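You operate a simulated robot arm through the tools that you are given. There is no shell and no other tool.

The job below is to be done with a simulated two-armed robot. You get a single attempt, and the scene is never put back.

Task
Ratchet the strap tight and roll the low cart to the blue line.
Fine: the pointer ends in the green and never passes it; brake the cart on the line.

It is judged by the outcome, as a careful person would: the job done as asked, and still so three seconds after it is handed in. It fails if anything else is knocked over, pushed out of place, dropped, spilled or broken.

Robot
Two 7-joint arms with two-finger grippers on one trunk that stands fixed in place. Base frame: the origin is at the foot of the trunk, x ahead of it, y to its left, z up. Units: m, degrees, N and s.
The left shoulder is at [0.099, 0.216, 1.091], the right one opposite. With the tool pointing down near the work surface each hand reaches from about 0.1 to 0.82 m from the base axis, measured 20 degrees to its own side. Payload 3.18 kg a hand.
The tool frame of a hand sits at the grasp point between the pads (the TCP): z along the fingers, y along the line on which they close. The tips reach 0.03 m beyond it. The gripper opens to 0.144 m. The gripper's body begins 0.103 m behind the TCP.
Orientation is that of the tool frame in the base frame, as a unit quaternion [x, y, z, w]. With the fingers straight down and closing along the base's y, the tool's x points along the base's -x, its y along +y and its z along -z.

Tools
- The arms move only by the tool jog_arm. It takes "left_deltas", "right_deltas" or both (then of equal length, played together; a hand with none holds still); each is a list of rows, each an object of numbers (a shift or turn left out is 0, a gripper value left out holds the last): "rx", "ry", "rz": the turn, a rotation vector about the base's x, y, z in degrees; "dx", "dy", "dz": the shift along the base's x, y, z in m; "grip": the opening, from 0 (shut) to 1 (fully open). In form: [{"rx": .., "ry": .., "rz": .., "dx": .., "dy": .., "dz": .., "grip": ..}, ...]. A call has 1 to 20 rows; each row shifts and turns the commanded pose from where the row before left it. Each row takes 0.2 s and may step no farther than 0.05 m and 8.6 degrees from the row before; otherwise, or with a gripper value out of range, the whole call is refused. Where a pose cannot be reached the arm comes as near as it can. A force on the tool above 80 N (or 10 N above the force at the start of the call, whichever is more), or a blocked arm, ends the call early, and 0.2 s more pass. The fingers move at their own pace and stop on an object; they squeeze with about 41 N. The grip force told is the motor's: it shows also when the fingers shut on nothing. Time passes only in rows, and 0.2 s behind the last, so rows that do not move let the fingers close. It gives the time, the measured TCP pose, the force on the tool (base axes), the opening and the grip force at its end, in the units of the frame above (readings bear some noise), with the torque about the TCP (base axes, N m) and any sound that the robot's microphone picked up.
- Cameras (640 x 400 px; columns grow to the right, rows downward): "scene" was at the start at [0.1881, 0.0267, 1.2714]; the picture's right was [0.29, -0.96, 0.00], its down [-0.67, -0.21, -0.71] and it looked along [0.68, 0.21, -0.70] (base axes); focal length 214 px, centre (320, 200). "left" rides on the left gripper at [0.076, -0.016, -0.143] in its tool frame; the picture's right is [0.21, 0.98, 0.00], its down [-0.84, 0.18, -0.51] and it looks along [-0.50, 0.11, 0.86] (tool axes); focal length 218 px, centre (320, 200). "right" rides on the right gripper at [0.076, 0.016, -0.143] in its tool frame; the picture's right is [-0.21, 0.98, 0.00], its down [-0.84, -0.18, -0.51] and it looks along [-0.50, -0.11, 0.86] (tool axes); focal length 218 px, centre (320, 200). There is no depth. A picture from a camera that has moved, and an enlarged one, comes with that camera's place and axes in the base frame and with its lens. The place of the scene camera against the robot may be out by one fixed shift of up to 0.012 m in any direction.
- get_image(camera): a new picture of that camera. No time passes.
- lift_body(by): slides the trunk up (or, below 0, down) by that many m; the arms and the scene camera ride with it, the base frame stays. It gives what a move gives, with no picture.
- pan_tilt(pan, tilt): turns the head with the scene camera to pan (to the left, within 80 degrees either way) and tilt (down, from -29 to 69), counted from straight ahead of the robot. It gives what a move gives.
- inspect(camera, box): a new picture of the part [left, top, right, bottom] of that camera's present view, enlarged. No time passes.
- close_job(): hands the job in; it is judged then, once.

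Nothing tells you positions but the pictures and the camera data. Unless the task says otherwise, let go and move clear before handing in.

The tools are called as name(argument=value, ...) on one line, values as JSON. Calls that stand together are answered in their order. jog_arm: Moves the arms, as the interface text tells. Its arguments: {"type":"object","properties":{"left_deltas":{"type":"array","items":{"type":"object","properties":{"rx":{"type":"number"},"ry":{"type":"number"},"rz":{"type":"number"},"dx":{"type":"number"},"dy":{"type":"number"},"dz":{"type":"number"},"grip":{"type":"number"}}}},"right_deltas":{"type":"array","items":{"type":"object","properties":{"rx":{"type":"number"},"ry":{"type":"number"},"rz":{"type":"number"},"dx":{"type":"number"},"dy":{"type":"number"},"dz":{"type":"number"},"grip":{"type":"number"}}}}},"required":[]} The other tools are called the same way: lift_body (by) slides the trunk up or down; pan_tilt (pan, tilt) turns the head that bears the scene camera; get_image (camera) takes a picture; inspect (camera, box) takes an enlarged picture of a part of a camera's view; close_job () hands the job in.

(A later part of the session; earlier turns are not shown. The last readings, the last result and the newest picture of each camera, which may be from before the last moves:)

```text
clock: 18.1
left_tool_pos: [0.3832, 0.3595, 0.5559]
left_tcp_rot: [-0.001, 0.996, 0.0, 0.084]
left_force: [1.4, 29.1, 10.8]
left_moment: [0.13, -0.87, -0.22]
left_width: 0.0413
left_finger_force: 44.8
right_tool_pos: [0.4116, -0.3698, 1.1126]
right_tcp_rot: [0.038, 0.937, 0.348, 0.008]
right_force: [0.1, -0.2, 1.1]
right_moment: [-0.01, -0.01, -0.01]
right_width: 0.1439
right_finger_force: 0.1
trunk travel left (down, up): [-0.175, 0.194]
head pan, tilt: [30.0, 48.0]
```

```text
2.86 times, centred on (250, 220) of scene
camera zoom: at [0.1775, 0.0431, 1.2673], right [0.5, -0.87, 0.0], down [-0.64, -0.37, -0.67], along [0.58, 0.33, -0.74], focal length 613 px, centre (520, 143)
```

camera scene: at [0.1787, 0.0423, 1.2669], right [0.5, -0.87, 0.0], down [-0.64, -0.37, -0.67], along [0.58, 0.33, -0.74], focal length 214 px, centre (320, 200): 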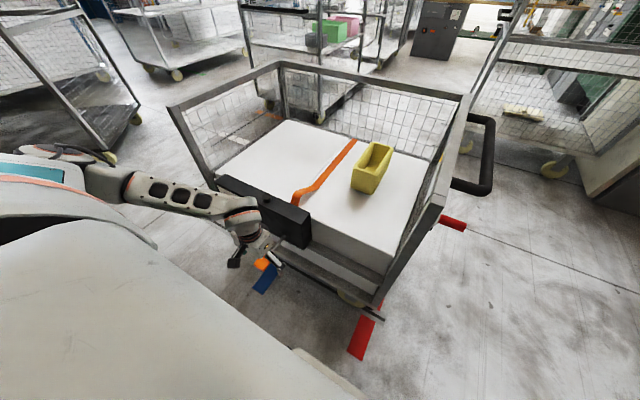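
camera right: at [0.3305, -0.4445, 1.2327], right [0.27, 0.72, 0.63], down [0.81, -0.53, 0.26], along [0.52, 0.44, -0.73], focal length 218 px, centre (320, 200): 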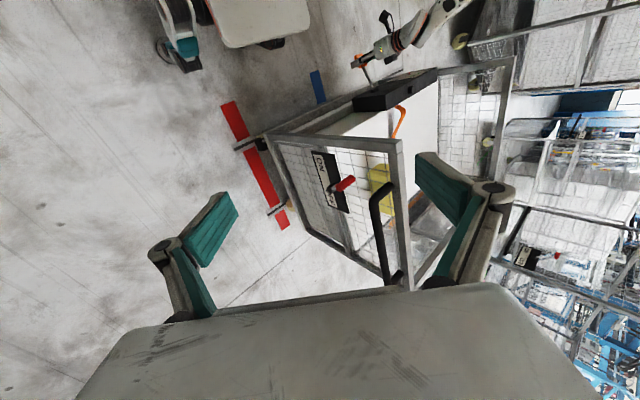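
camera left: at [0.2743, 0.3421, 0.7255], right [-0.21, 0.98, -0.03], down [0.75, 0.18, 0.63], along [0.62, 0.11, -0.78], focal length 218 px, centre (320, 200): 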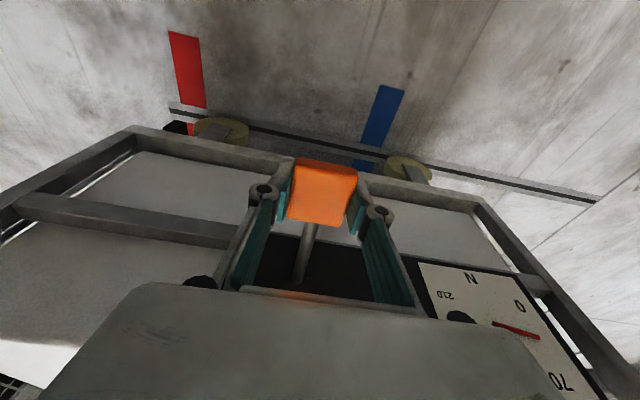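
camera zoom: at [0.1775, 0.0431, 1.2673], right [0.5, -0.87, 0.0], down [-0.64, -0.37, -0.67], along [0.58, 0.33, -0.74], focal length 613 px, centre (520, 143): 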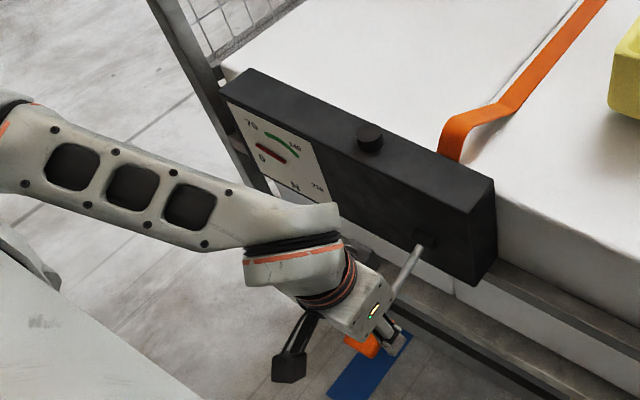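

The pointer is unchanged halfway through the stroke. I'll continue down towards the point where it stepped before.

jog_arm(left_deltas=[{"dx": 0.0018, "dz": -0.0055}, {"dx": 0.002, "dz": -0.0054}, {"dx": 0.0022, "dz": -0.0052}])

inspect(camera="scene", box=[216, 160, 276, 210])

```text
clock: 18.9
left_tool_pos: [0.3878, 0.3594, 0.5406]
left_tcp_rot: [0.0, 0.997, 0.0, 0.084]
left_force: [10.6, 30.7, 18.0]
left_moment: [0.1, -0.82, -0.38]
left_width: 0.0414
left_finger_force: 45.0
right_tool_pos: [0.4108, -0.3708, 1.1125]
right_tcp_rot: [0.037, 0.937, 0.348, 0.006]
right_force: [-0.5, 0.4, 0.8]
right_moment: [-0.01, 0.0, 0.02]
right_width: 0.1439
right_finger_force: 0.1
trunk travel left (down, up): [-0.175, 0.194]
head pan, tilt: [30.0, 48.0]
```

```text
8.00 times, centred on (246, 185) of scene
camera zoom: at [0.1779, 0.0429, 1.2672], right [0.5, -0.87, 0.0], down [-0.64, -0.37, -0.67], along [0.58, 0.33, -0.74], focal length 1716 px, centre (912, 320)
```

zoom: 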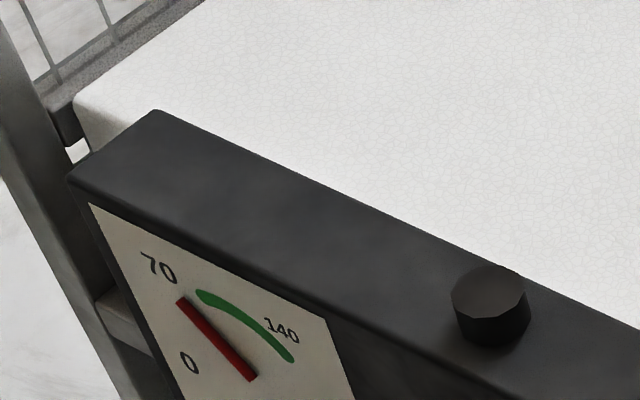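

The pointer jumped to about 70 (each stroke adds about 35 N), so a third stroke should give about 105, well inside the green. I'll return the lever to the top now.

jog_arm(left_deltas=[{"dx": -0.004, "dz": 0.0105}, {"dx": -0.0042, "dz": 0.011}, {"dx": -0.0038, "dz": 0.0115}, {"dx": -0.0025, "dz": 0.0115}, {"dx": -0.0016, "dz": 0.0125}])

inspect(camera="scene", box=[170, 150, 330, 290])

get_image(camera="left")

```text
clock: 20.1
left_tool_pos: [0.3691, 0.3583, 0.5917]
left_tcp_rot: [-0.001, 0.997, -0.001, 0.077]
left_force: [6.2, 29.4, -7.3]
left_moment: [0.18, 1.21, -0.38]
left_width: 0.0419
left_finger_force: 44.6
right_tool_pos: [0.4106, -0.3689, 1.112]
right_tcp_rot: [0.039, 0.937, 0.347, 0.005]
right_force: [-0.2, 0.3, 0.3]
right_moment: [-0.04, 0.01, 0.0]
right_width: 0.1442
right_finger_force: 0.0
trunk travel left (down, up): [-0.175, 0.194]
head pan, tilt: [30.0, 48.0]
```

```text
2.86 times, centred on (250, 220) of scene
camera zoom: at [0.1796, 0.0442, 1.2665], right [0.5, -0.87, 0.0], down [-0.64, -0.37, -0.67], along [0.58, 0.33, -0.74], focal length 613 px, centre (520, 143)
```

zoom: 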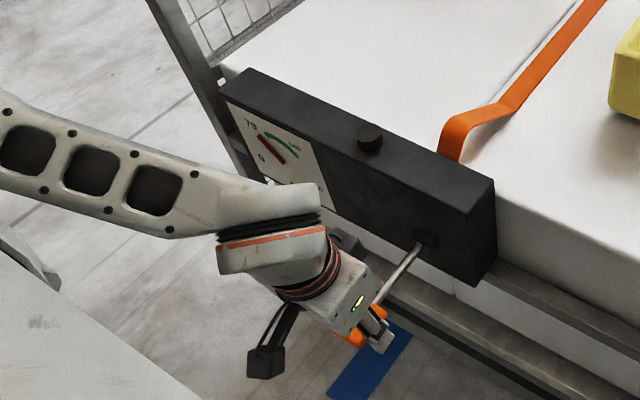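

```text
taken
camera left: at [0.2722, 0.3421, 0.7216], right [-0.21, 0.98, -0.03], down [0.75, 0.18, 0.63], along [0.62, 0.11, -0.77], focal length 218 px, centre (320, 200)
```

left: 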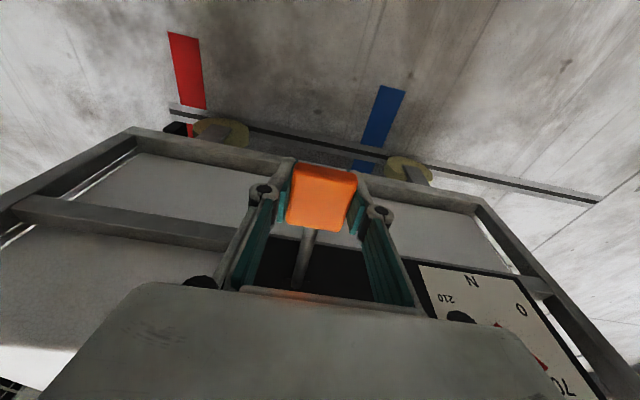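

The pointer holds at about 70. I'll raise the last few millimetres to be sure the pawl resets, then begin the third down stroke.

jog_arm(left_deltas=[{"dx": 0.0005, "dz": 0.005}])

jog_arm(left_deltas=[{"dx": 0.0003, "dz": -0.01}, {"dx": 0.0015, "dz": -0.0117}, {"dx": 0.0025, "dz": -0.0116}, {"dx": 0.0031, "dz": -0.009}])

inspect(camera="scene", box=[216, 160, 276, 210])

```text
clock: 20.5
left_tool_pos: [0.3696, 0.3599, 0.5935]
left_tcp_rot: [-0.001, 0.997, -0.001, 0.075]
left_force: [5.0, 21.9, -35.3]
left_moment: [-0.27, 0.71, -0.34]
left_width: 0.0416
left_finger_force: 45.0
right_tool_pos: [0.4116, -0.3685, 1.1102]
right_tcp_rot: [0.039, 0.937, 0.348, 0.004]
right_force: [-0.1, -0.1, 0.3]
right_moment: [0.03, 0.01, -0.02]
right_width: 0.1442
right_finger_force: 0.0
trunk travel left (down, up): [-0.175, 0.194]
head pan, tilt: [30.0, 48.0]
```

```text
clock: 21.5
left_tool_pos: [0.3786, 0.3575, 0.557]
left_tcp_rot: [-0.002, 0.997, 0.0, 0.081]
left_force: [-7.0, 27.9, 6.5]
left_moment: [-0.13, -0.79, -0.56]
left_width: 0.0415
left_finger_force: 45.3
right_tool_pos: [0.4105, -0.3694, 1.1133]
right_tcp_rot: [0.038, 0.937, 0.348, 0.006]
right_force: [-0.6, 0.7, -0.5]
right_moment: [-0.01, 0.04, 0.01]
right_width: 0.1438
right_finger_force: 0.0
trunk travel left (down, up): [-0.175, 0.194]
head pan, tilt: [30.0, 48.0]
```

```text
8.00 times, centred on (246, 185) of scene
camera zoom: at [0.1775, 0.0433, 1.2671], right [0.5, -0.87, 0.0], down [-0.64, -0.37, -0.67], along [0.58, 0.33, -0.74], focal length 1716 px, centre (912, 320)
```

zoom: 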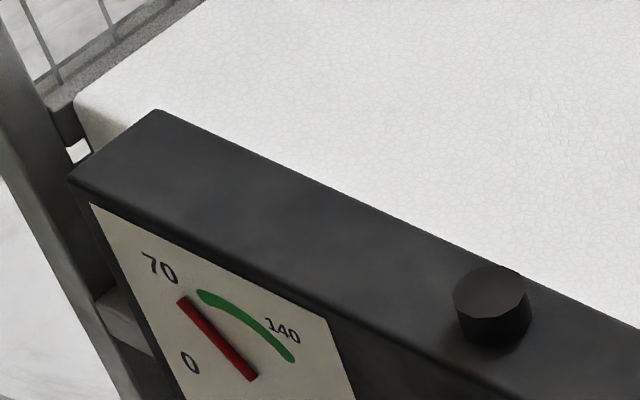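

The top stop was reached and the pointer still holds at about 70. I'll continue the third down stroke in small steps.

jog_arm(left_deltas=[{"dx": 0.0018, "dz": -0.0055}, {"dx": 0.002, "dz": -0.0054}])

inspect(camera="scene", box=[216, 160, 276, 210])

```text
clock: 22.1
left_tool_pos: [0.3832, 0.357, 0.5458]
left_tcp_rot: [0.0, 0.997, -0.001, 0.081]
left_force: [-5.0, 27.0, 9.7]
left_moment: [0.1, -1.02, -0.18]
left_width: 0.0414
left_finger_force: 45.1
right_tool_pos: [0.4108, -0.3704, 1.1131]
right_tcp_rot: [0.037, 0.937, 0.348, 0.007]
right_force: [-0.4, 0.4, 0.1]
right_moment: [0.0, -0.01, 0.0]
right_width: 0.1437
right_finger_force: 0.0
trunk travel left (down, up): [-0.175, 0.194]
head pan, tilt: [30.0, 48.0]
```

```text
8.00 times, centred on (246, 185) of scene
camera zoom: at [0.1775, 0.0431, 1.2671], right [0.5, -0.87, 0.0], down [-0.64, -0.37, -0.67], along [0.58, 0.33, -0.74], focal length 1716 px, centre (912, 320)
```

zoom: 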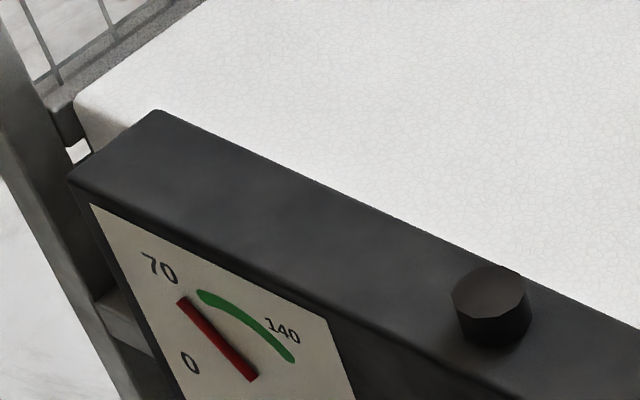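

Not stepped yet; a little further down.

jog_arm(left_deltas=[{"dx": 0.0022, "dz": -0.0052}, {"dx": 0.0022, "dz": -0.005}])

inspect(camera="scene", box=[216, 160, 276, 210])

```text
clock: 22.7
left_tool_pos: [0.388, 0.3592, 0.5364]
left_tcp_rot: [0.0, 0.997, -0.001, 0.082]
left_force: [-3.9, 25.5, 11.6]
left_moment: [0.01, -0.94, -0.25]
left_width: 0.0411
left_finger_force: 45.0
right_tool_pos: [0.4115, -0.371, 1.1121]
right_tcp_rot: [0.037, 0.937, 0.348, 0.007]
right_force: [-0.5, 0.9, -0.2]
right_moment: [-0.01, -0.01, -0.01]
right_width: 0.1442
right_finger_force: 0.1
trunk travel left (down, up): [-0.175, 0.194]
head pan, tilt: [30.0, 48.0]
```

```text
8.00 times, centred on (246, 185) of scene
camera zoom: at [0.1776, 0.043, 1.2671], right [0.5, -0.87, 0.0], down [-0.64, -0.37, -0.67], along [0.58, 0.33, -0.74], focal length 1716 px, centre (912, 320)
```

zoom: 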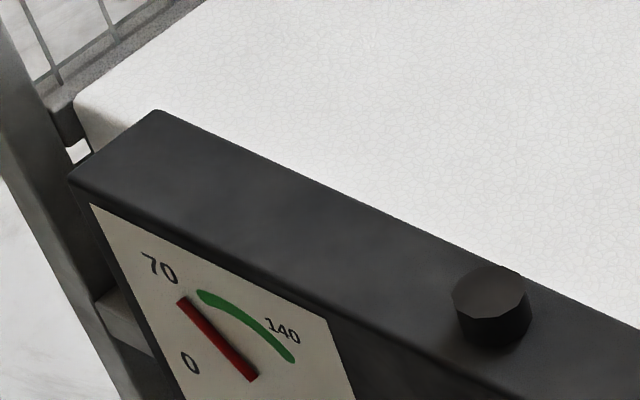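

Not yet stepped; relative to this stroke's top the trigger should come at about z≈0.53. A little further.

jog_arm(left_deltas=[{"dx": 0.0022, "dz": -0.005}])

inspect(camera="scene", box=[216, 160, 276, 210])

```text
clock: 23.1
left_tool_pos: [0.3906, 0.3586, 0.5312]
left_tcp_rot: [0.001, 0.997, 0.0, 0.081]
left_force: [-2.9, 26.4, 10.8]
left_moment: [-0.05, -0.85, -0.36]
left_width: 0.0412
left_finger_force: 45.5
right_tool_pos: [0.4104, -0.3698, 1.1123]
right_tcp_rot: [0.038, 0.937, 0.347, 0.006]
right_force: [0.7, -0.6, 0.1]
right_moment: [0.02, -0.01, -0.01]
right_width: 0.1439
right_finger_force: 0.0
trunk travel left (down, up): [-0.175, 0.194]
head pan, tilt: [30.0, 48.0]
```

```text
8.00 times, centred on (246, 185) of scene
camera zoom: at [0.1776, 0.043, 1.2671], right [0.5, -0.87, 0.0], down [-0.64, -0.37, -0.67], along [0.58, 0.33, -0.74], focal length 1716 px, centre (912, 320)
```

zoom: 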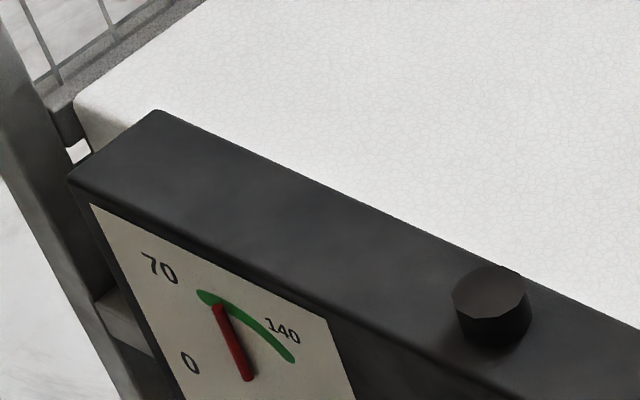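

The pointer is now upright at about 105 N, well inside the green arc. I'll release the paddle right here, where a sagging lever can't add another stroke, lift clear, and check that the gauge holds.

jog_arm(left_deltas=[{"grip": 0.4}, {"grip": 0.6}, {"grip": 0.8}])

get_image(camera="left")

inspect(camera="scene", box=[170, 150, 330, 290])

inspect(camera="right", box=[210, 90, 330, 240])

```text
clock: 23.9
left_tool_pos: [0.3892, 0.3559, 0.5318]
left_tcp_rot: [0.001, 0.997, -0.003, 0.081]
left_force: [-0.5, 0.0, -0.7]
left_moment: [-0.06, -0.03, -0.04]
left_width: 0.1154
left_finger_force: 0.1
right_tool_pos: [0.4099, -0.3699, 1.1115]
right_tcp_rot: [0.038, 0.937, 0.347, 0.006]
right_force: [-0.2, 0.0, -0.7]
right_moment: [-0.02, 0.02, -0.02]
right_width: 0.1441
right_finger_force: 0.0
trunk travel left (down, up): [-0.175, 0.194]
head pan, tilt: [30.0, 48.0]
```

```text
taken
camera left: at [0.2916, 0.3404, 0.6593], right [-0.2, 0.98, -0.04], down [0.75, 0.18, 0.64], along [0.63, 0.1, -0.77], focal length 218 px, centre (320, 200)
```

left: 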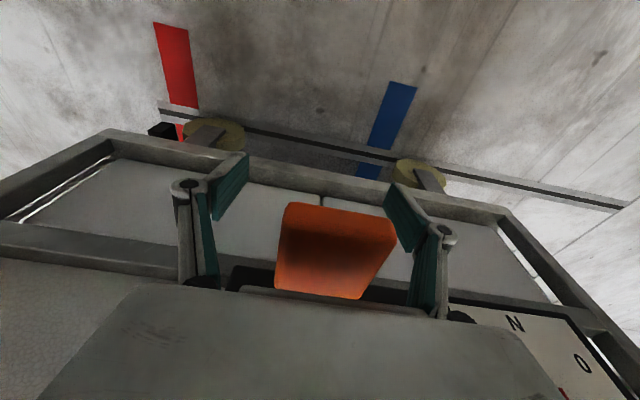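

```text
2.86 times, centred on (250, 220) of scene
camera zoom: at [0.1784, 0.0423, 1.2669], right [0.5, -0.87, 0.0], down [-0.64, -0.37, -0.67], along [0.58, 0.33, -0.74], focal length 613 px, centre (520, 143)
```

zoom: 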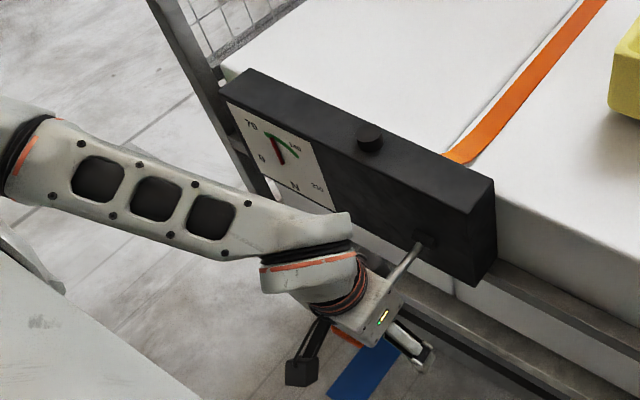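

```text
2.67 times, centred on (270, 165) of right
camera zoom: at [0.331, -0.4454, 1.2319], right [0.27, 0.72, 0.63], down [0.81, -0.53, 0.25], along [0.52, 0.44, -0.73], focal length 582 px, centre (453, 293)
```

zoom: 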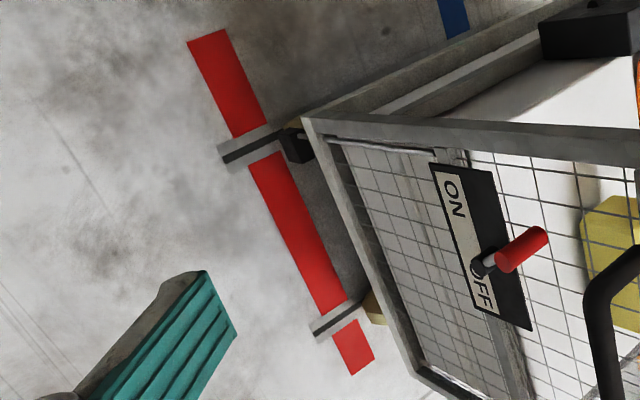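

When released, the lever sprang back up on its own; the pointer stays in the green and the strap is now flat and taut. I'll lift the left hand straight up clear of the paddle and housing.

jog_arm(left_deltas=[{"grip": 1}, {"dz": 0.02}, {"dz": 0.03}, {"dz": 0.04}, {"dz": 0.05}, {"dz": 0.05}, {"dz": 0.05, "ry": 2}, {"dz": 0.05, "ry": 2}, {"dz": 0.05, "ry": 2}, {"dz": 0.05, "ry": 2}])

inspect(camera="scene", box=[170, 150, 330, 290])

get_image(camera="left")

```text
clock: 26.1
left_tool_pos: [0.3883, 0.3555, 0.9242]
left_tcp_rot: [0.001, 1.0, -0.001, 0.01]
left_force: [-0.4, -1.0, -0.1]
left_moment: [-0.01, -0.02, 0.0]
left_width: 0.1439
left_finger_force: 0.1
right_tool_pos: [0.4121, -0.3706, 1.111]
right_tcp_rot: [0.038, 0.937, 0.347, 0.006]
right_force: [-0.1, 0.5, -0.5]
right_moment: [0.0, -0.04, 0.0]
right_width: 0.144
right_finger_force: 0.0
trunk travel left (down, up): [-0.175, 0.194]
head pan, tilt: [30.0, 48.0]
```

```text
2.86 times, centred on (250, 220) of scene
camera zoom: at [0.1781, 0.0418, 1.267], right [0.5, -0.87, 0.0], down [-0.64, -0.37, -0.67], along [0.58, 0.33, -0.74], focal length 613 px, centre (520, 143)
```

zoom: 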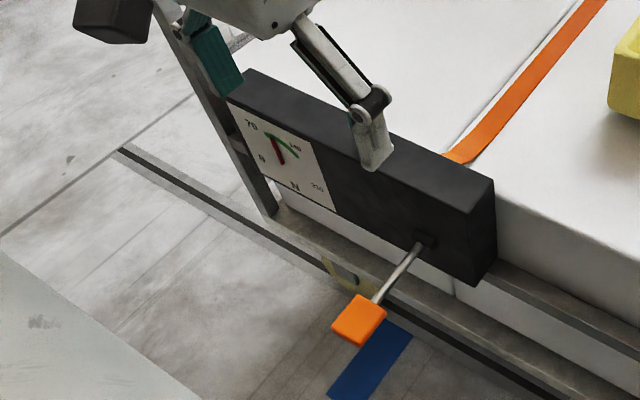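

```text
taken
camera left: at [0.3098, 0.3395, 1.0652], right [-0.21, 0.98, -0.01], down [0.83, 0.18, 0.52], along [0.51, 0.1, -0.85], focal length 218 px, centre (320, 200)
```

left: 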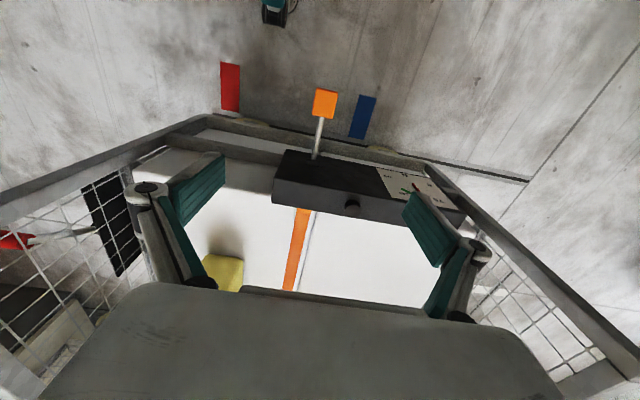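

The gauge stays in the green and the lever is back at rest. Next I'll raise the left hand out of the way and bring the right hand camera into the plane of the cart's right end to see how the cart lines up with the red line.

jog_arm(left_deltas=[{"dz": 0.016, "dy": -0.007}, {"dz": 0.016, "dy": -0.007}, {"dz": 0.016, "dy": -0.007}, {"dz": 0.016, "dy": -0.007}, {"dz": 0.016, "dy": -0.007}, {"dz": 0.016, "dy": -0.007}, {"dz": 0.016, "dy": -0.007}, {"dz": 0.016, "dy": -0.007}, {"dz": 0.016, "dy": -0.007}, {"dz": 0.016, "dy": -0.007}, {"dz": 0.016, "dy": -0.007}, {"dz": 0.016, "dy": -0.007}], right_deltas=[{"rx": -3.4, "dx": -0.005, "dy": 0.0267, "dz": -0.025}, {"rx": -3.4, "dx": -0.005, "dy": 0.0267, "dz": -0.025}, {"rx": -3.4, "dx": -0.005, "dy": 0.0267, "dz": -0.025}, {"rx": -3.4, "dx": -0.005, "dy": 0.0267, "dz": -0.025}, {"rx": -3.4, "dx": -0.005, "dy": 0.0267, "dz": -0.025}, {"rx": -3.4, "dx": -0.005, "dy": 0.0267, "dz": -0.025}, {"rx": -3.4, "dx": -0.005, "dy": 0.0267, "dz": -0.025}, {"rx": -3.4, "dx": -0.005, "dy": 0.0267, "dz": -0.025}, {"rx": -3.4, "dx": -0.005, "dy": 0.0267, "dz": -0.025}, {"rx": -3.4, "dx": -0.005, "dy": 0.0267, "dz": -0.025}, {"rx": -3.4, "dx": -0.005, "dy": 0.0267, "dz": -0.025}, {"rx": -3.4, "dx": -0.005, "dy": 0.0267, "dz": -0.025}])

get_image(camera="right")

get_image(camera="scene")

```text
clock: 28.7
left_tool_pos: [0.3869, 0.2737, 1.1138]
left_tcp_rot: [0.001, 1.0, -0.002, 0.01]
left_force: [0.1, -0.3, -0.9]
left_moment: [-0.01, 0.0, -0.01]
left_width: 0.144
left_finger_force: 0.1
right_tool_pos: [0.3543, -0.0504, 0.8131]
right_tcp_rot: [0.025, 1.0, 0.004, 0.012]
right_force: [-0.1, -0.7, 0.7]
right_moment: [-0.03, -0.01, -0.02]
right_width: 0.1439
right_finger_force: 0.0
trunk travel left (down, up): [-0.175, 0.194]
head pan, tilt: [30.0, 48.0]
```

```text
taken
camera right: at [0.2761, -0.0301, 0.9535], right [0.26, 0.97, 0.01], down [0.82, -0.23, 0.53], along [0.51, -0.12, -0.85], focal length 218 px, centre (320, 200)
```

right: 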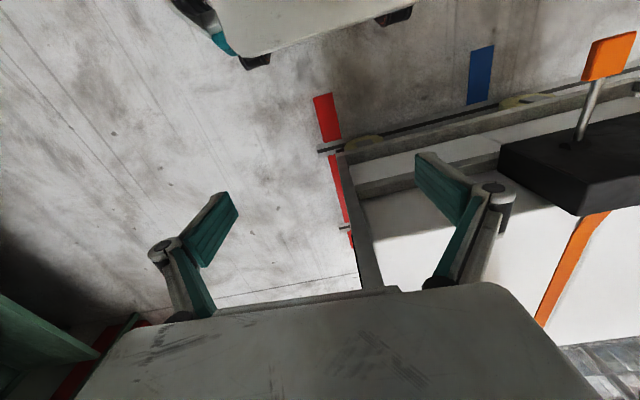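

```text
taken
camera scene: at [0.1783, 0.0424, 1.267], right [0.5, -0.87, 0.0], down [-0.64, -0.37, -0.67], along [0.58, 0.33, -0.74], focal length 214 px, centre (320, 200)
```

scene: 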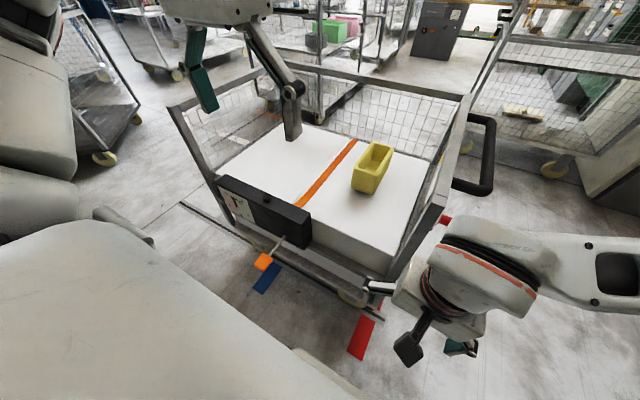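

I'll zoom in on the corner by the red line.

inspect(camera="right", box=[290, 85, 410, 160])

inspect(camera="right", box=[290, 130, 410, 300])

inspect(camera="scene", box=[320, 250, 420, 370])

```text
5.33 times, centred on (350, 122) of right
camera zoom: at [0.2761, -0.0301, 0.9535], right [0.26, 0.97, 0.01], down [0.82, -0.23, 0.53], along [0.51, -0.12, -0.85], focal length 1164 px, centre (160, 613)
```

zoom: 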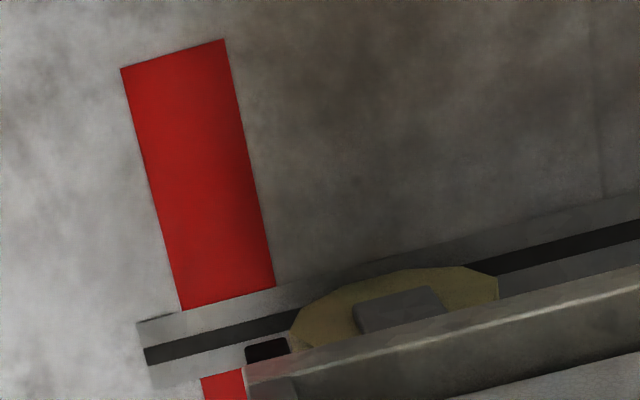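

```text
2.35 times, centred on (350, 215) of right
camera zoom: at [0.2761, -0.0301, 0.9535], right [0.26, 0.97, 0.01], down [0.82, -0.23, 0.53], along [0.51, -0.12, -0.85], focal length 514 px, centre (249, 165)
```

zoom: 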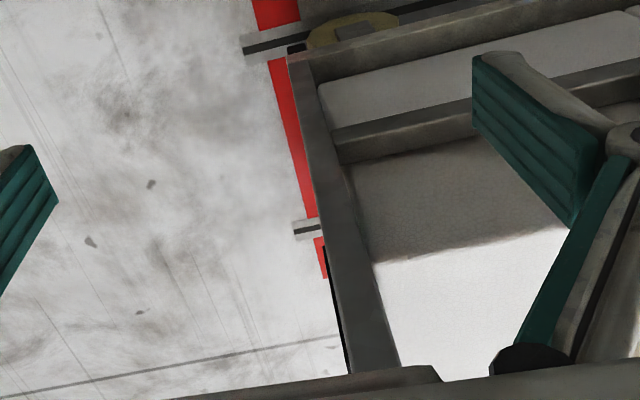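

```text
3.33 times, centred on (370, 310) of scene
camera zoom: at [0.1783, 0.0424, 1.267], right [0.5, -0.87, 0.0], down [-0.64, -0.37, -0.67], along [0.58, 0.33, -0.74], focal length 715 px, centre (153, -167)
```

zoom: 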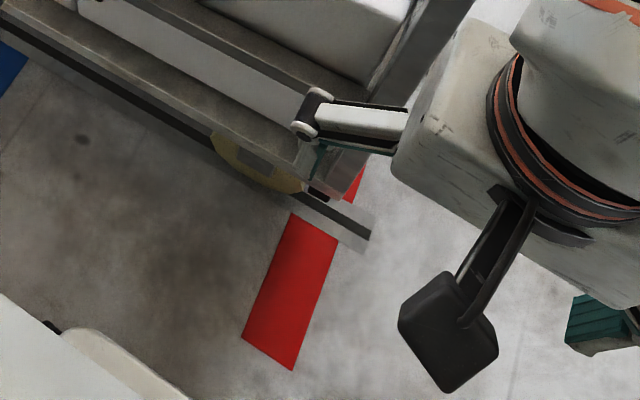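

The cart's right end face (y≈−0.03) sits on the red line's centre (y≈−0.036, 0.08 m wide), so it should end with that face on the blue line's centre, about 0.60 m to the left. I'll measure the blue line more precisely and park the right arm to the right, out of the way.

inspect(camera="left", box=[290, 60, 450, 160])

jog_arm(right_deltas=[{"dy": -0.035, "dz": 0.025}, {"dy": -0.035, "dz": 0.025}, {"dy": -0.035, "dz": 0.025}, {"dy": -0.035, "dz": 0.025}, {"dy": -0.035, "dz": 0.025}, {"dy": -0.035, "dz": 0.025}, {"dy": -0.035, "dz": 0.025}, {"dy": -0.035, "dz": 0.025}, {"dy": -0.035, "dz": 0.02}, {"dy": -0.03, "dz": 0.02}])

get_image(camera="scene")

```text
4.00 times, centred on (370, 110) of left
camera zoom: at [0.3086, 0.2572, 1.2545], right [-0.21, 0.98, -0.01], down [0.83, 0.18, 0.52], along [0.51, 0.1, -0.85], focal length 873 px, centre (120, 560)
```

zoom: 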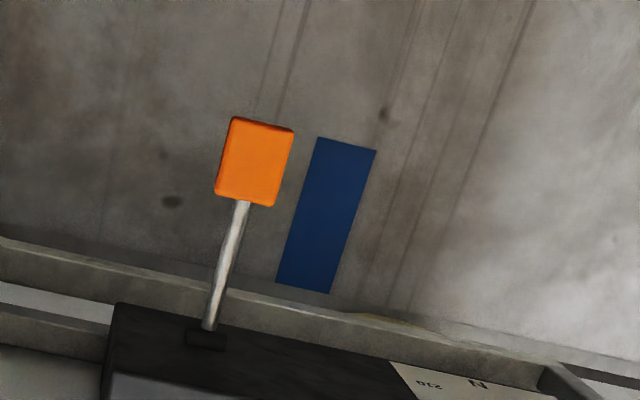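

```text
clock: 30.9
left_tool_pos: [0.389, 0.2733, 1.1133]
left_tcp_rot: [0.001, 1.0, -0.002, 0.009]
left_force: [0.8, -1.3, -0.4]
left_moment: [0.05, 0.15, 0.0]
left_width: 0.144
left_finger_force: 0.1
right_tool_pos: [0.358, -0.3848, 1.0438]
right_tcp_rot: [0.021, 1.0, 0.003, 0.007]
right_force: [-0.1, -0.7, 4.1]
right_moment: [0.03, -0.09, 0.0]
right_width: 0.1441
right_finger_force: 0.2
right hand out of reach, approached as far as the arm can: row 5, 10
trunk travel left (down, up): [-0.175, 0.194]
head pan, tilt: [30.0, 48.0]
```

```text
taken
camera scene: at [0.18, 0.0421, 1.2665], right [0.5, -0.87, 0.0], down [-0.64, -0.37, -0.67], along [0.58, 0.33, -0.74], focal length 214 px, centre (320, 200)
```

scene: 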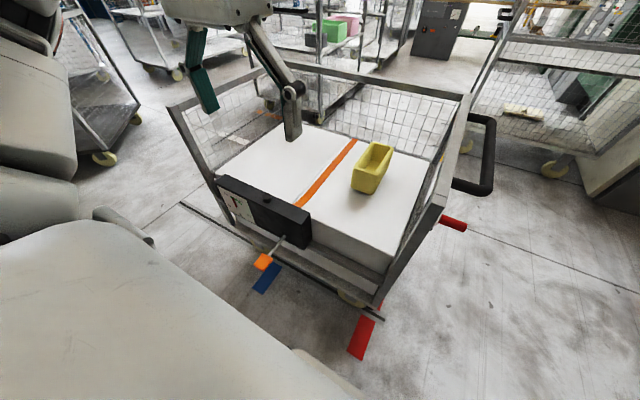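

The blue line's centre is at y≈0.568, giving a required travel of about 0.60 m. I'll now bring the left hand over the handle bar at a safe height.

jog_arm(left_deltas=[{"dx": 0.026, "dy": -0.0325, "grip": 0.7}, {"dx": 0.026, "dy": -0.0325}, {"dx": 0.026, "dy": -0.0325}, {"dx": 0.026, "dy": -0.0325}, {"dx": 0.026, "dy": -0.0325}, {"dx": 0.026, "dy": -0.0325}, {"dx": 0.026, "dy": -0.0325}, {"dx": 0.026, "dy": -0.0325}, {"dx": 0.026, "dy": -0.0325}, {"dx": 0.026, "dy": -0.0325}, {"dx": 0.026, "dy": -0.0325}, {"dx": 0.026, "dy": -0.0325}])

get_image(camera="left")

get_image(camera="scene")

```text
clock: 33.5
left_tool_pos: [0.6435, -0.0338, 1.1147]
left_tcp_rot: [-0.01, 1.0, -0.025, 0.015]
left_force: [0.1, -0.8, 0.3]
left_moment: [-0.01, 0.02, 0.0]
left_width: 0.1008
left_finger_force: 0.0
left hand out of reach, approached as far as the arm can: row 10, 11, 12
right_tool_pos: [0.3569, -0.3838, 1.0466]
right_tcp_rot: [0.022, 1.0, 0.0, 0.011]
right_force: [1.1, 0.2, 0.2]
right_moment: [0.03, 0.02, 0.0]
right_width: 0.144
right_finger_force: 0.0
trunk travel left (down, up): [-0.175, 0.194]
head pan, tilt: [30.0, 48.0]
```

```text
taken
camera left: at [0.564, -0.0447, 1.2562], right [-0.23, 0.97, -0.06], down [0.82, 0.22, 0.52], along [0.52, 0.07, -0.85], focal length 218 px, centre (320, 200)
```

left: 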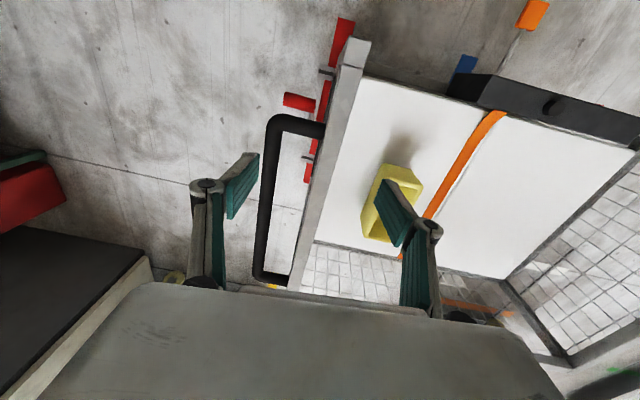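

```text
taken
camera scene: at [0.1789, 0.0428, 1.2668], right [0.5, -0.87, 0.0], down [-0.64, -0.37, -0.67], along [0.58, 0.33, -0.74], focal length 214 px, centre (320, 200)
```

scene: 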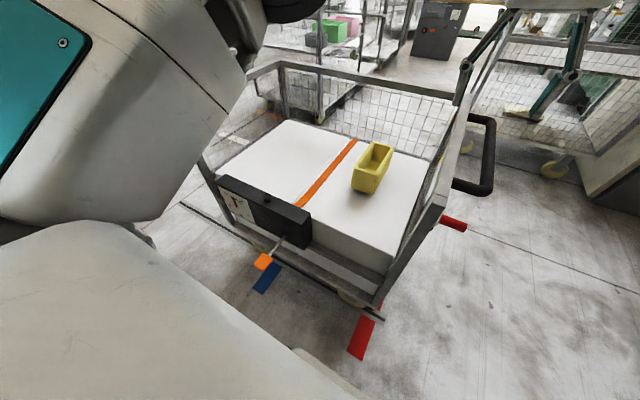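

The bar is just beyond comfortable reach for the left hand, but the end panel's top rail (running along x just inside the handle) is within reach and can be gripped across y. I'll zoom in on it to measure its height and width.

inspect(camera="left", box=[270, 20, 390, 170])

inspect(camera="left", box=[250, 100, 410, 300])

```text
2.67 times, centred on (330, 95) of left
camera zoom: at [0.564, -0.0447, 1.2562], right [-0.23, 0.97, -0.06], down [0.82, 0.22, 0.52], along [0.52, 0.07, -0.85], focal length 582 px, centre (293, 480)
```

zoom: 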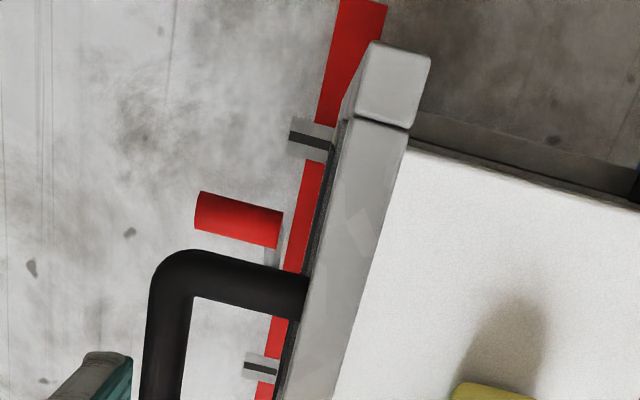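

```text
2.00 times, centred on (330, 200) of left
camera zoom: at [0.564, -0.0447, 1.2562], right [-0.23, 0.97, -0.06], down [0.82, 0.22, 0.52], along [0.52, 0.07, -0.85], focal length 436 px, centre (300, 200)
```

zoom: 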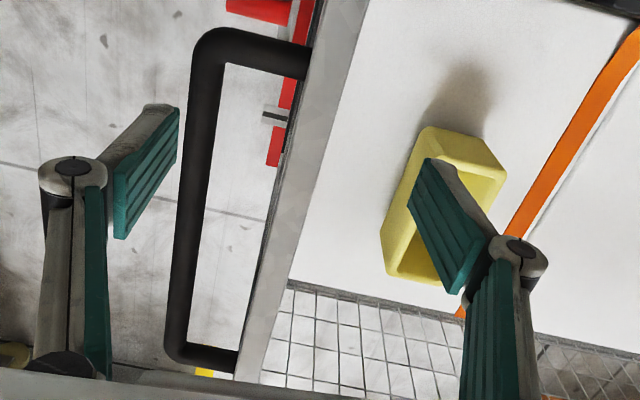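

The rail is about 0.03 m wide. Before gripping, I'll test in free air that the left hand can reach the final position above where the rail would end up.

jog_arm(left_deltas=[{"dx": -0.002, "dy": 0.035, "dz": -0.002, "rz": 0.2}, {"dx": -0.002, "dy": 0.035, "dz": -0.002}, {"dx": -0.002, "dy": 0.035, "dz": -0.002}, {"dx": -0.002, "dy": 0.035, "dz": -0.002}, {"dx": -0.002, "dy": 0.035, "dz": -0.002}, {"dx": -0.002, "dy": 0.035, "dz": -0.002}, {"dx": -0.002, "dy": 0.035, "dz": -0.002}, {"dx": -0.002, "dy": 0.035, "dz": -0.002}, {"dx": -0.002, "dy": 0.035, "dz": -0.002}, {"dx": -0.002, "dy": 0.035, "dz": -0.002}])

jog_arm(left_deltas=[{"dx": 0, "dy": 0.035, "dz": -0.002}, {"dx": 0, "dy": 0.035, "dz": -0.002}, {"dx": 0, "dy": 0.035, "dz": -0.002}, {"dx": 0, "dy": 0.035, "dz": -0.002}, {"dx": 0, "dy": 0.035, "dz": -0.002}, {"dx": 0, "dy": 0.035, "dz": -0.002}, {"dx": 0, "dy": 0.03, "dz": -0.002}])

get_image(camera="left")

```text
clock: 35.7
left_tool_pos: [0.6165, 0.258, 1.0914]
left_tcp_rot: [-0.016, 1.0, 0.002, 0.025]
left_force: [-1.0, -0.4, -0.5]
left_moment: [-0.05, -0.14, 0.0]
left_width: 0.1008
left_finger_force: 0.1
left hand out of reach, approached as far as the arm can: row 8, 9, 10
right_tool_pos: [0.3539, -0.3841, 1.0509]
right_tcp_rot: [0.022, 1.0, 0.001, 0.015]
right_force: [-1.5, -0.5, 0.2]
right_moment: [-0.04, -0.13, 0.02]
right_width: 0.1439
right_finger_force: 0.0
trunk travel left (down, up): [-0.175, 0.194]
head pan, tilt: [30.0, 48.0]
```

```text
clock: 37.3
left_tool_pos: [0.546, 0.3597, 1.0237]
left_tcp_rot: [-0.005, 1.0, 0.0, 0.017]
left_force: [-0.1, 0.1, 0.9]
left_moment: [0.05, -0.06, -0.03]
left_width: 0.1008
left_finger_force: 0.2
left hand out of reach, approached as far as the arm can: row 1, 2, 3, 4, 5, 6, 7
right_tool_pos: [0.3553, -0.3861, 1.0471]
right_tcp_rot: [0.022, 1.0, 0.002, 0.013]
right_force: [-0.6, 0.0, 0.5]
right_moment: [0.07, -0.04, 0.0]
right_width: 0.1438
right_finger_force: 0.0
trunk travel left (down, up): [-0.175, 0.194]
head pan, tilt: [30.0, 48.0]
```

```text
taken
camera left: at [0.4656, 0.3424, 1.1642], right [-0.22, 0.98, -0.01], down [0.82, 0.19, 0.53], along [0.52, 0.11, -0.85], focal length 218 px, centre (320, 200)
```

left: 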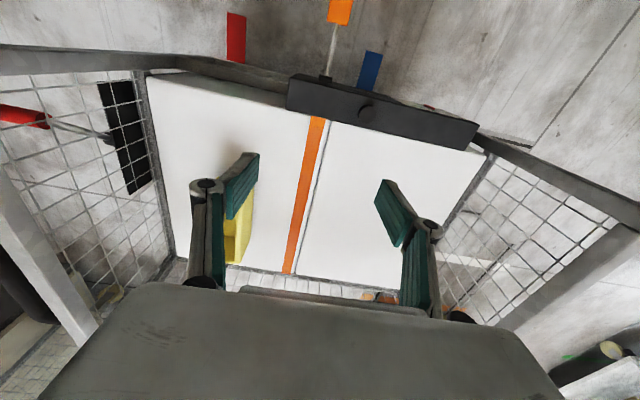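

The reach up here is limited by hand height relative to the shoulder, so I'll raise the trunk to put the rail lower relative to the shoulders, then test reach again.

lift_body(by=0.19)

get_image(camera="scene")

```text
clock: 39.4
left_tool_pos: [0.5022, 0.3614, 1.3246]
left_tcp_rot: [-0.005, 0.991, -0.001, 0.134]
left_force: [0.4, 0.3, -0.3]
left_moment: [0.0, 0.03, -0.03]
left_width: 0.1008
left_finger_force: 0.0
right_tool_pos: [0.3568, -0.3847, 1.2385]
right_tcp_rot: [0.026, 1.0, 0.005, 0.012]
right_force: [0.2, 0.0, -0.4]
right_moment: [0.0, 0.01, 0.02]
right_width: 0.1439
right_finger_force: 0.0
trunk travel left (down, up): [-0.365, 0.004]
head pan, tilt: [30.0, 48.0]
```

```text
taken
camera scene: at [0.101, 0.0421, 1.462], right [0.5, -0.87, 0.0], down [-0.64, -0.37, -0.67], along [0.58, 0.33, -0.74], focal length 214 px, centre (320, 200)
```

scene: 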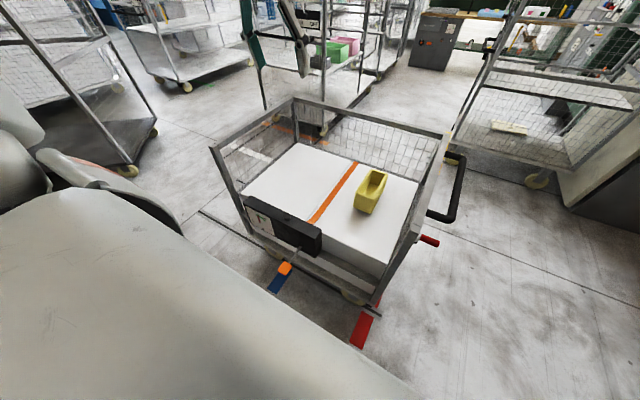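

The trunk is up 0.19 m and the left hand has tilted a bit. I'll level the hand and test reach at the far-left end, still well above the cart.

jog_arm(left_deltas=[{"dx": 0.01, "dz": -0.03, "ry": 5}, {"dx": 0.01, "dz": -0.03, "ry": 5}, {"dx": 0.01, "dz": -0.03, "ry": 5}, {"dx": 0.01, "dz": -0.03, "dy": 0.02}, {"dx": 0.01, "dz": -0.03, "dy": 0.02}, {"dx": 0.01, "dz": -0.03, "dy": 0.02}, {"dx": 0.01, "dz": -0.03, "dy": 0.02}])

jog_arm(left_deltas=[{"dx": 0.005, "dz": -0.01, "dy": 0.02}, {"dx": 0.005, "dz": -0.01, "dy": 0.02}, {"dx": 0.005, "dz": -0.01, "dy": 0.02}, {"dx": 0.005, "dz": -0.01, "dy": 0.02}, {"dx": 0.005, "dz": -0.01, "dy": 0.02}, {"dx": 0.005, "dz": 0, "dy": 0.02}])

```text
clock: 41.0
left_tool_pos: [0.5269, 0.3755, 1.1685]
left_tcp_rot: [-0.006, 1.0, 0.0, 0.004]
left_force: [0.0, 1.3, 0.5]
left_moment: [-0.04, 0.03, 0.01]
left_width: 0.1007
left_finger_force: 0.1
left hand out of reach, approached as far as the arm can: row 1, 2, 3, 4, 6, 7
right_tool_pos: [0.3566, -0.3834, 1.2386]
right_tcp_rot: [0.025, 1.0, 0.005, 0.012]
right_force: [-0.1, 0.6, 0.4]
right_moment: [-0.01, -0.01, 0.0]
right_width: 0.1442
right_finger_force: 0.0
trunk travel left (down, up): [-0.365, 0.004]
head pan, tilt: [30.0, 48.0]
```

```text
clock: 42.4
left_tool_pos: [0.527, 0.3738, 1.1692]
left_tcp_rot: [-0.006, 1.0, 0.0, 0.004]
left_force: [0.1, 0.5, 0.2]
left_moment: [-0.01, 0.05, 0.02]
left_width: 0.1006
left_finger_force: 0.1
left hand out of reach, approached as far as the arm can: row 1, 2, 3, 4, 5, 6
right_tool_pos: [0.3567, -0.3841, 1.2389]
right_tcp_rot: [0.025, 1.0, 0.004, 0.012]
right_force: [0.2, 0.4, 0.5]
right_moment: [0.01, -0.01, 0.02]
right_width: 0.1439
right_finger_force: 0.1
trunk travel left (down, up): [-0.365, 0.004]
head pan, tilt: [30.0, 48.0]
```

The arm seems stuck on a joint limit rather than distance. I'll look at the arm's posture.

pan_tilt(pan=55, tilt=25)

get_image(camera="scene")

```text
clock: 43.3
left_tool_pos: [0.5264, 0.3749, 1.1688]
left_tcp_rot: [-0.006, 1.0, 0.001, 0.003]
left_force: [-0.2, 0.7, -0.9]
left_moment: [0.0, -0.02, -0.01]
left_width: 0.1008
left_finger_force: 0.0
right_tool_pos: [0.3567, -0.3843, 1.2398]
right_tcp_rot: [0.025, 1.0, 0.006, 0.012]
right_force: [0.1, 0.0, 0.3]
right_moment: [-0.04, 0.0, 0.0]
right_width: 0.1439
right_finger_force: 0.1
trunk travel left (down, up): [-0.365, 0.004]
head pan, tilt: [55.0, 25.0]
```

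```text
taken
camera scene: at [0.0857, 0.0783, 1.4968], right [0.82, -0.57, 0.0], down [-0.24, -0.35, -0.91], along [0.52, 0.74, -0.42], focal length 214 px, centre (320, 200)
```

scene: 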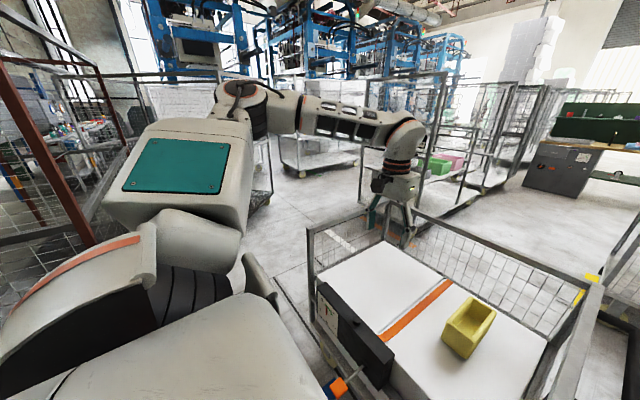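

I'll test whether reach to the left opens up at lower hand height (still above the load).

jog_arm(left_deltas=[{"dz": -0.04}, {"dz": -0.04}, {"dz": -0.04}, {"dz": -0.04}, {"dy": 0.03, "dx": 0.005}, {"dy": 0.03, "dx": 0.005}, {"dy": 0.03, "dx": 0.005}, {"dy": 0.03, "dx": 0.005}])

```text
clock: 45.1
left_tool_pos: [0.5393, 0.4475, 1.0066]
left_tcp_rot: [-0.005, 1.0, 0.0, 0.003]
left_force: [-0.1, -0.2, 0.5]
left_moment: [0.0, 0.0, 0.04]
left_width: 0.1005
left_finger_force: 0.1
left hand out of reach, approached as far as the arm can: row 7, 8
right_tool_pos: [0.358, -0.3839, 1.2374]
right_tcp_rot: [0.025, 1.0, 0.005, 0.013]
right_force: [-1.2, -0.5, 0.0]
right_moment: [-0.01, 0.0, -0.01]
right_width: 0.144
right_finger_force: 0.0
trunk travel left (down, up): [-0.365, 0.004]
head pan, tilt: [55.0, 25.0]
```

Lower helps: now at y=0.45. I'll test whether yawing the hand extends the reach further left.

jog_arm(left_deltas=[{"rz": 7}, {"rz": 7}, {"dy": 0.03}, {"dy": 0.03}, {"dy": 0.03}])

```text
clock: 46.3
left_tool_pos: [0.5376, 0.5346, 1.0083]
left_tcp_rot: [-0.127, 0.992, 0.0, 0.004]
left_force: [-0.6, -0.7, 0.6]
left_moment: [0.03, -0.05, 0.02]
left_width: 0.1009
left_finger_force: 0.0
right_tool_pos: [0.3562, -0.3852, 1.2392]
right_tcp_rot: [0.025, 1.0, 0.006, 0.013]
right_force: [0.1, 0.7, -0.5]
right_moment: [0.02, 0.0, 0.02]
right_width: 0.1441
right_finger_force: 0.1
trunk travel left (down, up): [-0.365, 0.004]
head pan, tilt: [55.0, 25.0]
```

Yawing the hand lets it reach far enough left. From re-triangulating the brake, its lever pivots near (0.73, 0.66) and leans toward the ON side, so the cart is probably braked now; that also fits it not moving under about 30 N of sideways load. I'll swing the right hand around, pointing forward, for a close look at the brake.

jog_arm(right_deltas=[{"dx": 0.012, "dz": -0.018, "ry": -5}, {"dx": 0.012, "dz": -0.018, "ry": -5}, {"dx": 0.012, "dz": -0.018, "ry": -5}, {"dx": 0.012, "dz": -0.018, "ry": -5}, {"dx": 0.012, "dz": -0.018, "ry": -5}, {"dx": 0.012, "dz": -0.018, "ry": -5}, {"dx": 0.012, "dz": -0.018, "ry": -5}, {"dx": 0.012, "dz": -0.018, "ry": -5}, {"dx": 0.012, "dz": -0.018, "ry": -5}, {"dx": 0.012, "dz": -0.018, "ry": -5}])

get_image(camera="right")

```text
clock: 48.5
left_tool_pos: [0.5361, 0.5354, 1.0072]
left_tcp_rot: [-0.127, 0.992, 0.0, 0.002]
left_force: [-0.3, 0.4, 1.1]
left_moment: [0.04, -0.02, -0.02]
left_width: 0.1009
left_finger_force: 0.0
right_tool_pos: [0.5004, -0.4046, 1.0751]
right_tcp_rot: [0.019, 0.902, 0.018, 0.43]
right_force: [-1.3, 0.7, -0.8]
right_moment: [0.03, -0.01, 0.0]
right_width: 0.1439
right_finger_force: 0.1
right hand out of reach, approached as far as the arm can: row 6, 7, 8, 10
trunk travel left (down, up): [-0.365, 0.004]
head pan, tilt: [55.0, 25.0]
```

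```text
taken
camera right: at [0.3425, -0.3853, 1.107], right [0.15, 0.97, 0.21], down [0.13, -0.23, 0.96], along [0.98, -0.12, -0.16], focal length 218 px, centre (320, 200)
```

right: 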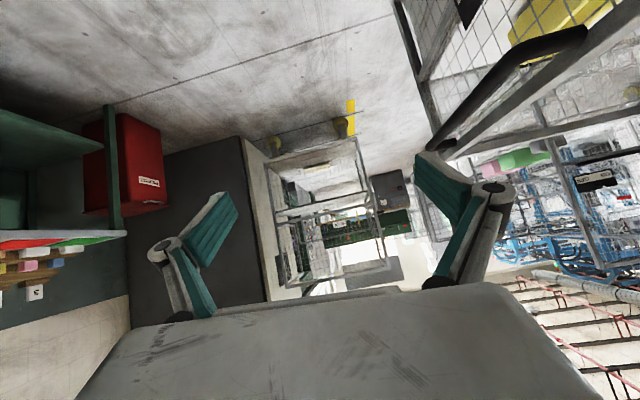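

I'll yaw the right hand to the left and pitch it down so its camera faces the brake.

jog_arm(right_deltas=[{"ry": 8}, {"ry": 8}, {"ry": 8}, {"rz": 7.5}, {"rz": 7.5}, {"rz": 7.5}, {"rz": 7.5}, {"rz": 7.5}, {"rz": 7.5}])

get_image(camera="right")

```text
clock: 50.5
left_tool_pos: [0.5374, 0.5362, 1.0066]
left_tcp_rot: [-0.128, 0.992, -0.001, 0.003]
left_force: [0.6, -0.5, -0.1]
left_moment: [-0.03, 0.0, -0.02]
left_width: 0.1007
left_finger_force: 0.2
right_tool_pos: [0.4621, -0.3218, 1.0625]
right_tcp_rot: [-0.283, 0.927, 0.083, 0.234]
right_force: [0.7, -0.3, 0.3]
right_moment: [-0.05, -0.02, -0.04]
right_width: 0.1439
right_finger_force: 0.0
right hand out of reach, approached as far as the arm can: row 6, 7, 8, 9
trunk travel left (down, up): [-0.365, 0.004]
head pan, tilt: [55.0, 25.0]
```

```text
taken
camera right: at [0.342, -0.3861, 1.151], right [-0.4, 0.91, 0.12], down [0.52, 0.12, 0.85], along [0.75, 0.4, -0.52], focal length 218 px, centre (320, 200)
```

right: 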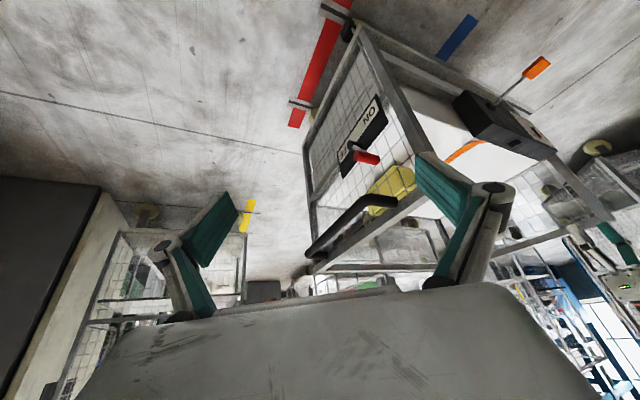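

inspect(camera="right", box=[300, 80, 420, 220])

inspect(camera="right", box=[330, 95, 400, 180])

```text
2.86 times, centred on (360, 150) of right
camera zoom: at [0.342, -0.3861, 1.151], right [-0.4, 0.91, 0.12], down [0.52, 0.12, 0.85], along [0.75, 0.4, -0.52], focal length 624 px, centre (206, 343)
```

zoom: 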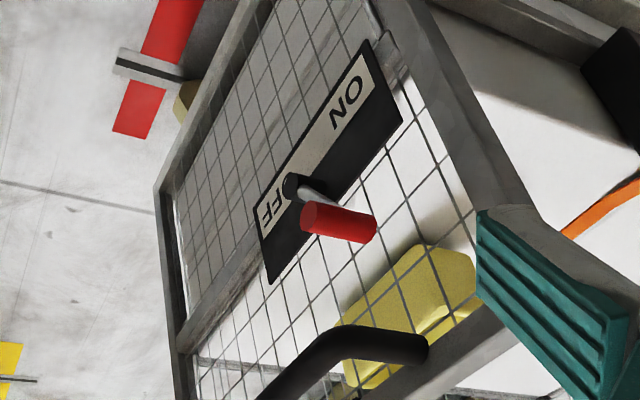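

```text
4.71 times, centred on (365, 138) of right
camera zoom: at [0.342, -0.3861, 1.151], right [-0.4, 0.91, 0.12], down [0.52, 0.12, 0.85], along [0.75, 0.4, -0.52], focal length 1027 px, centre (108, 494)
```

zoom: 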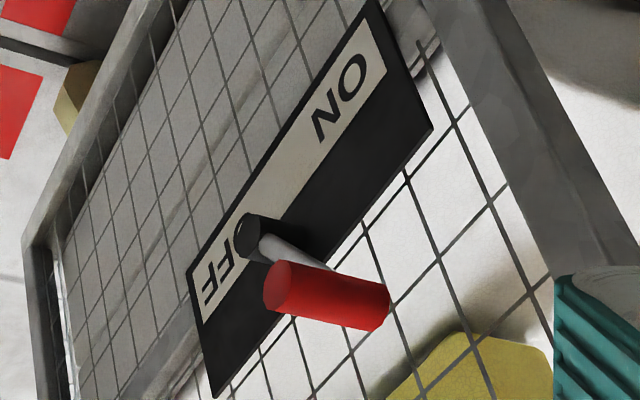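

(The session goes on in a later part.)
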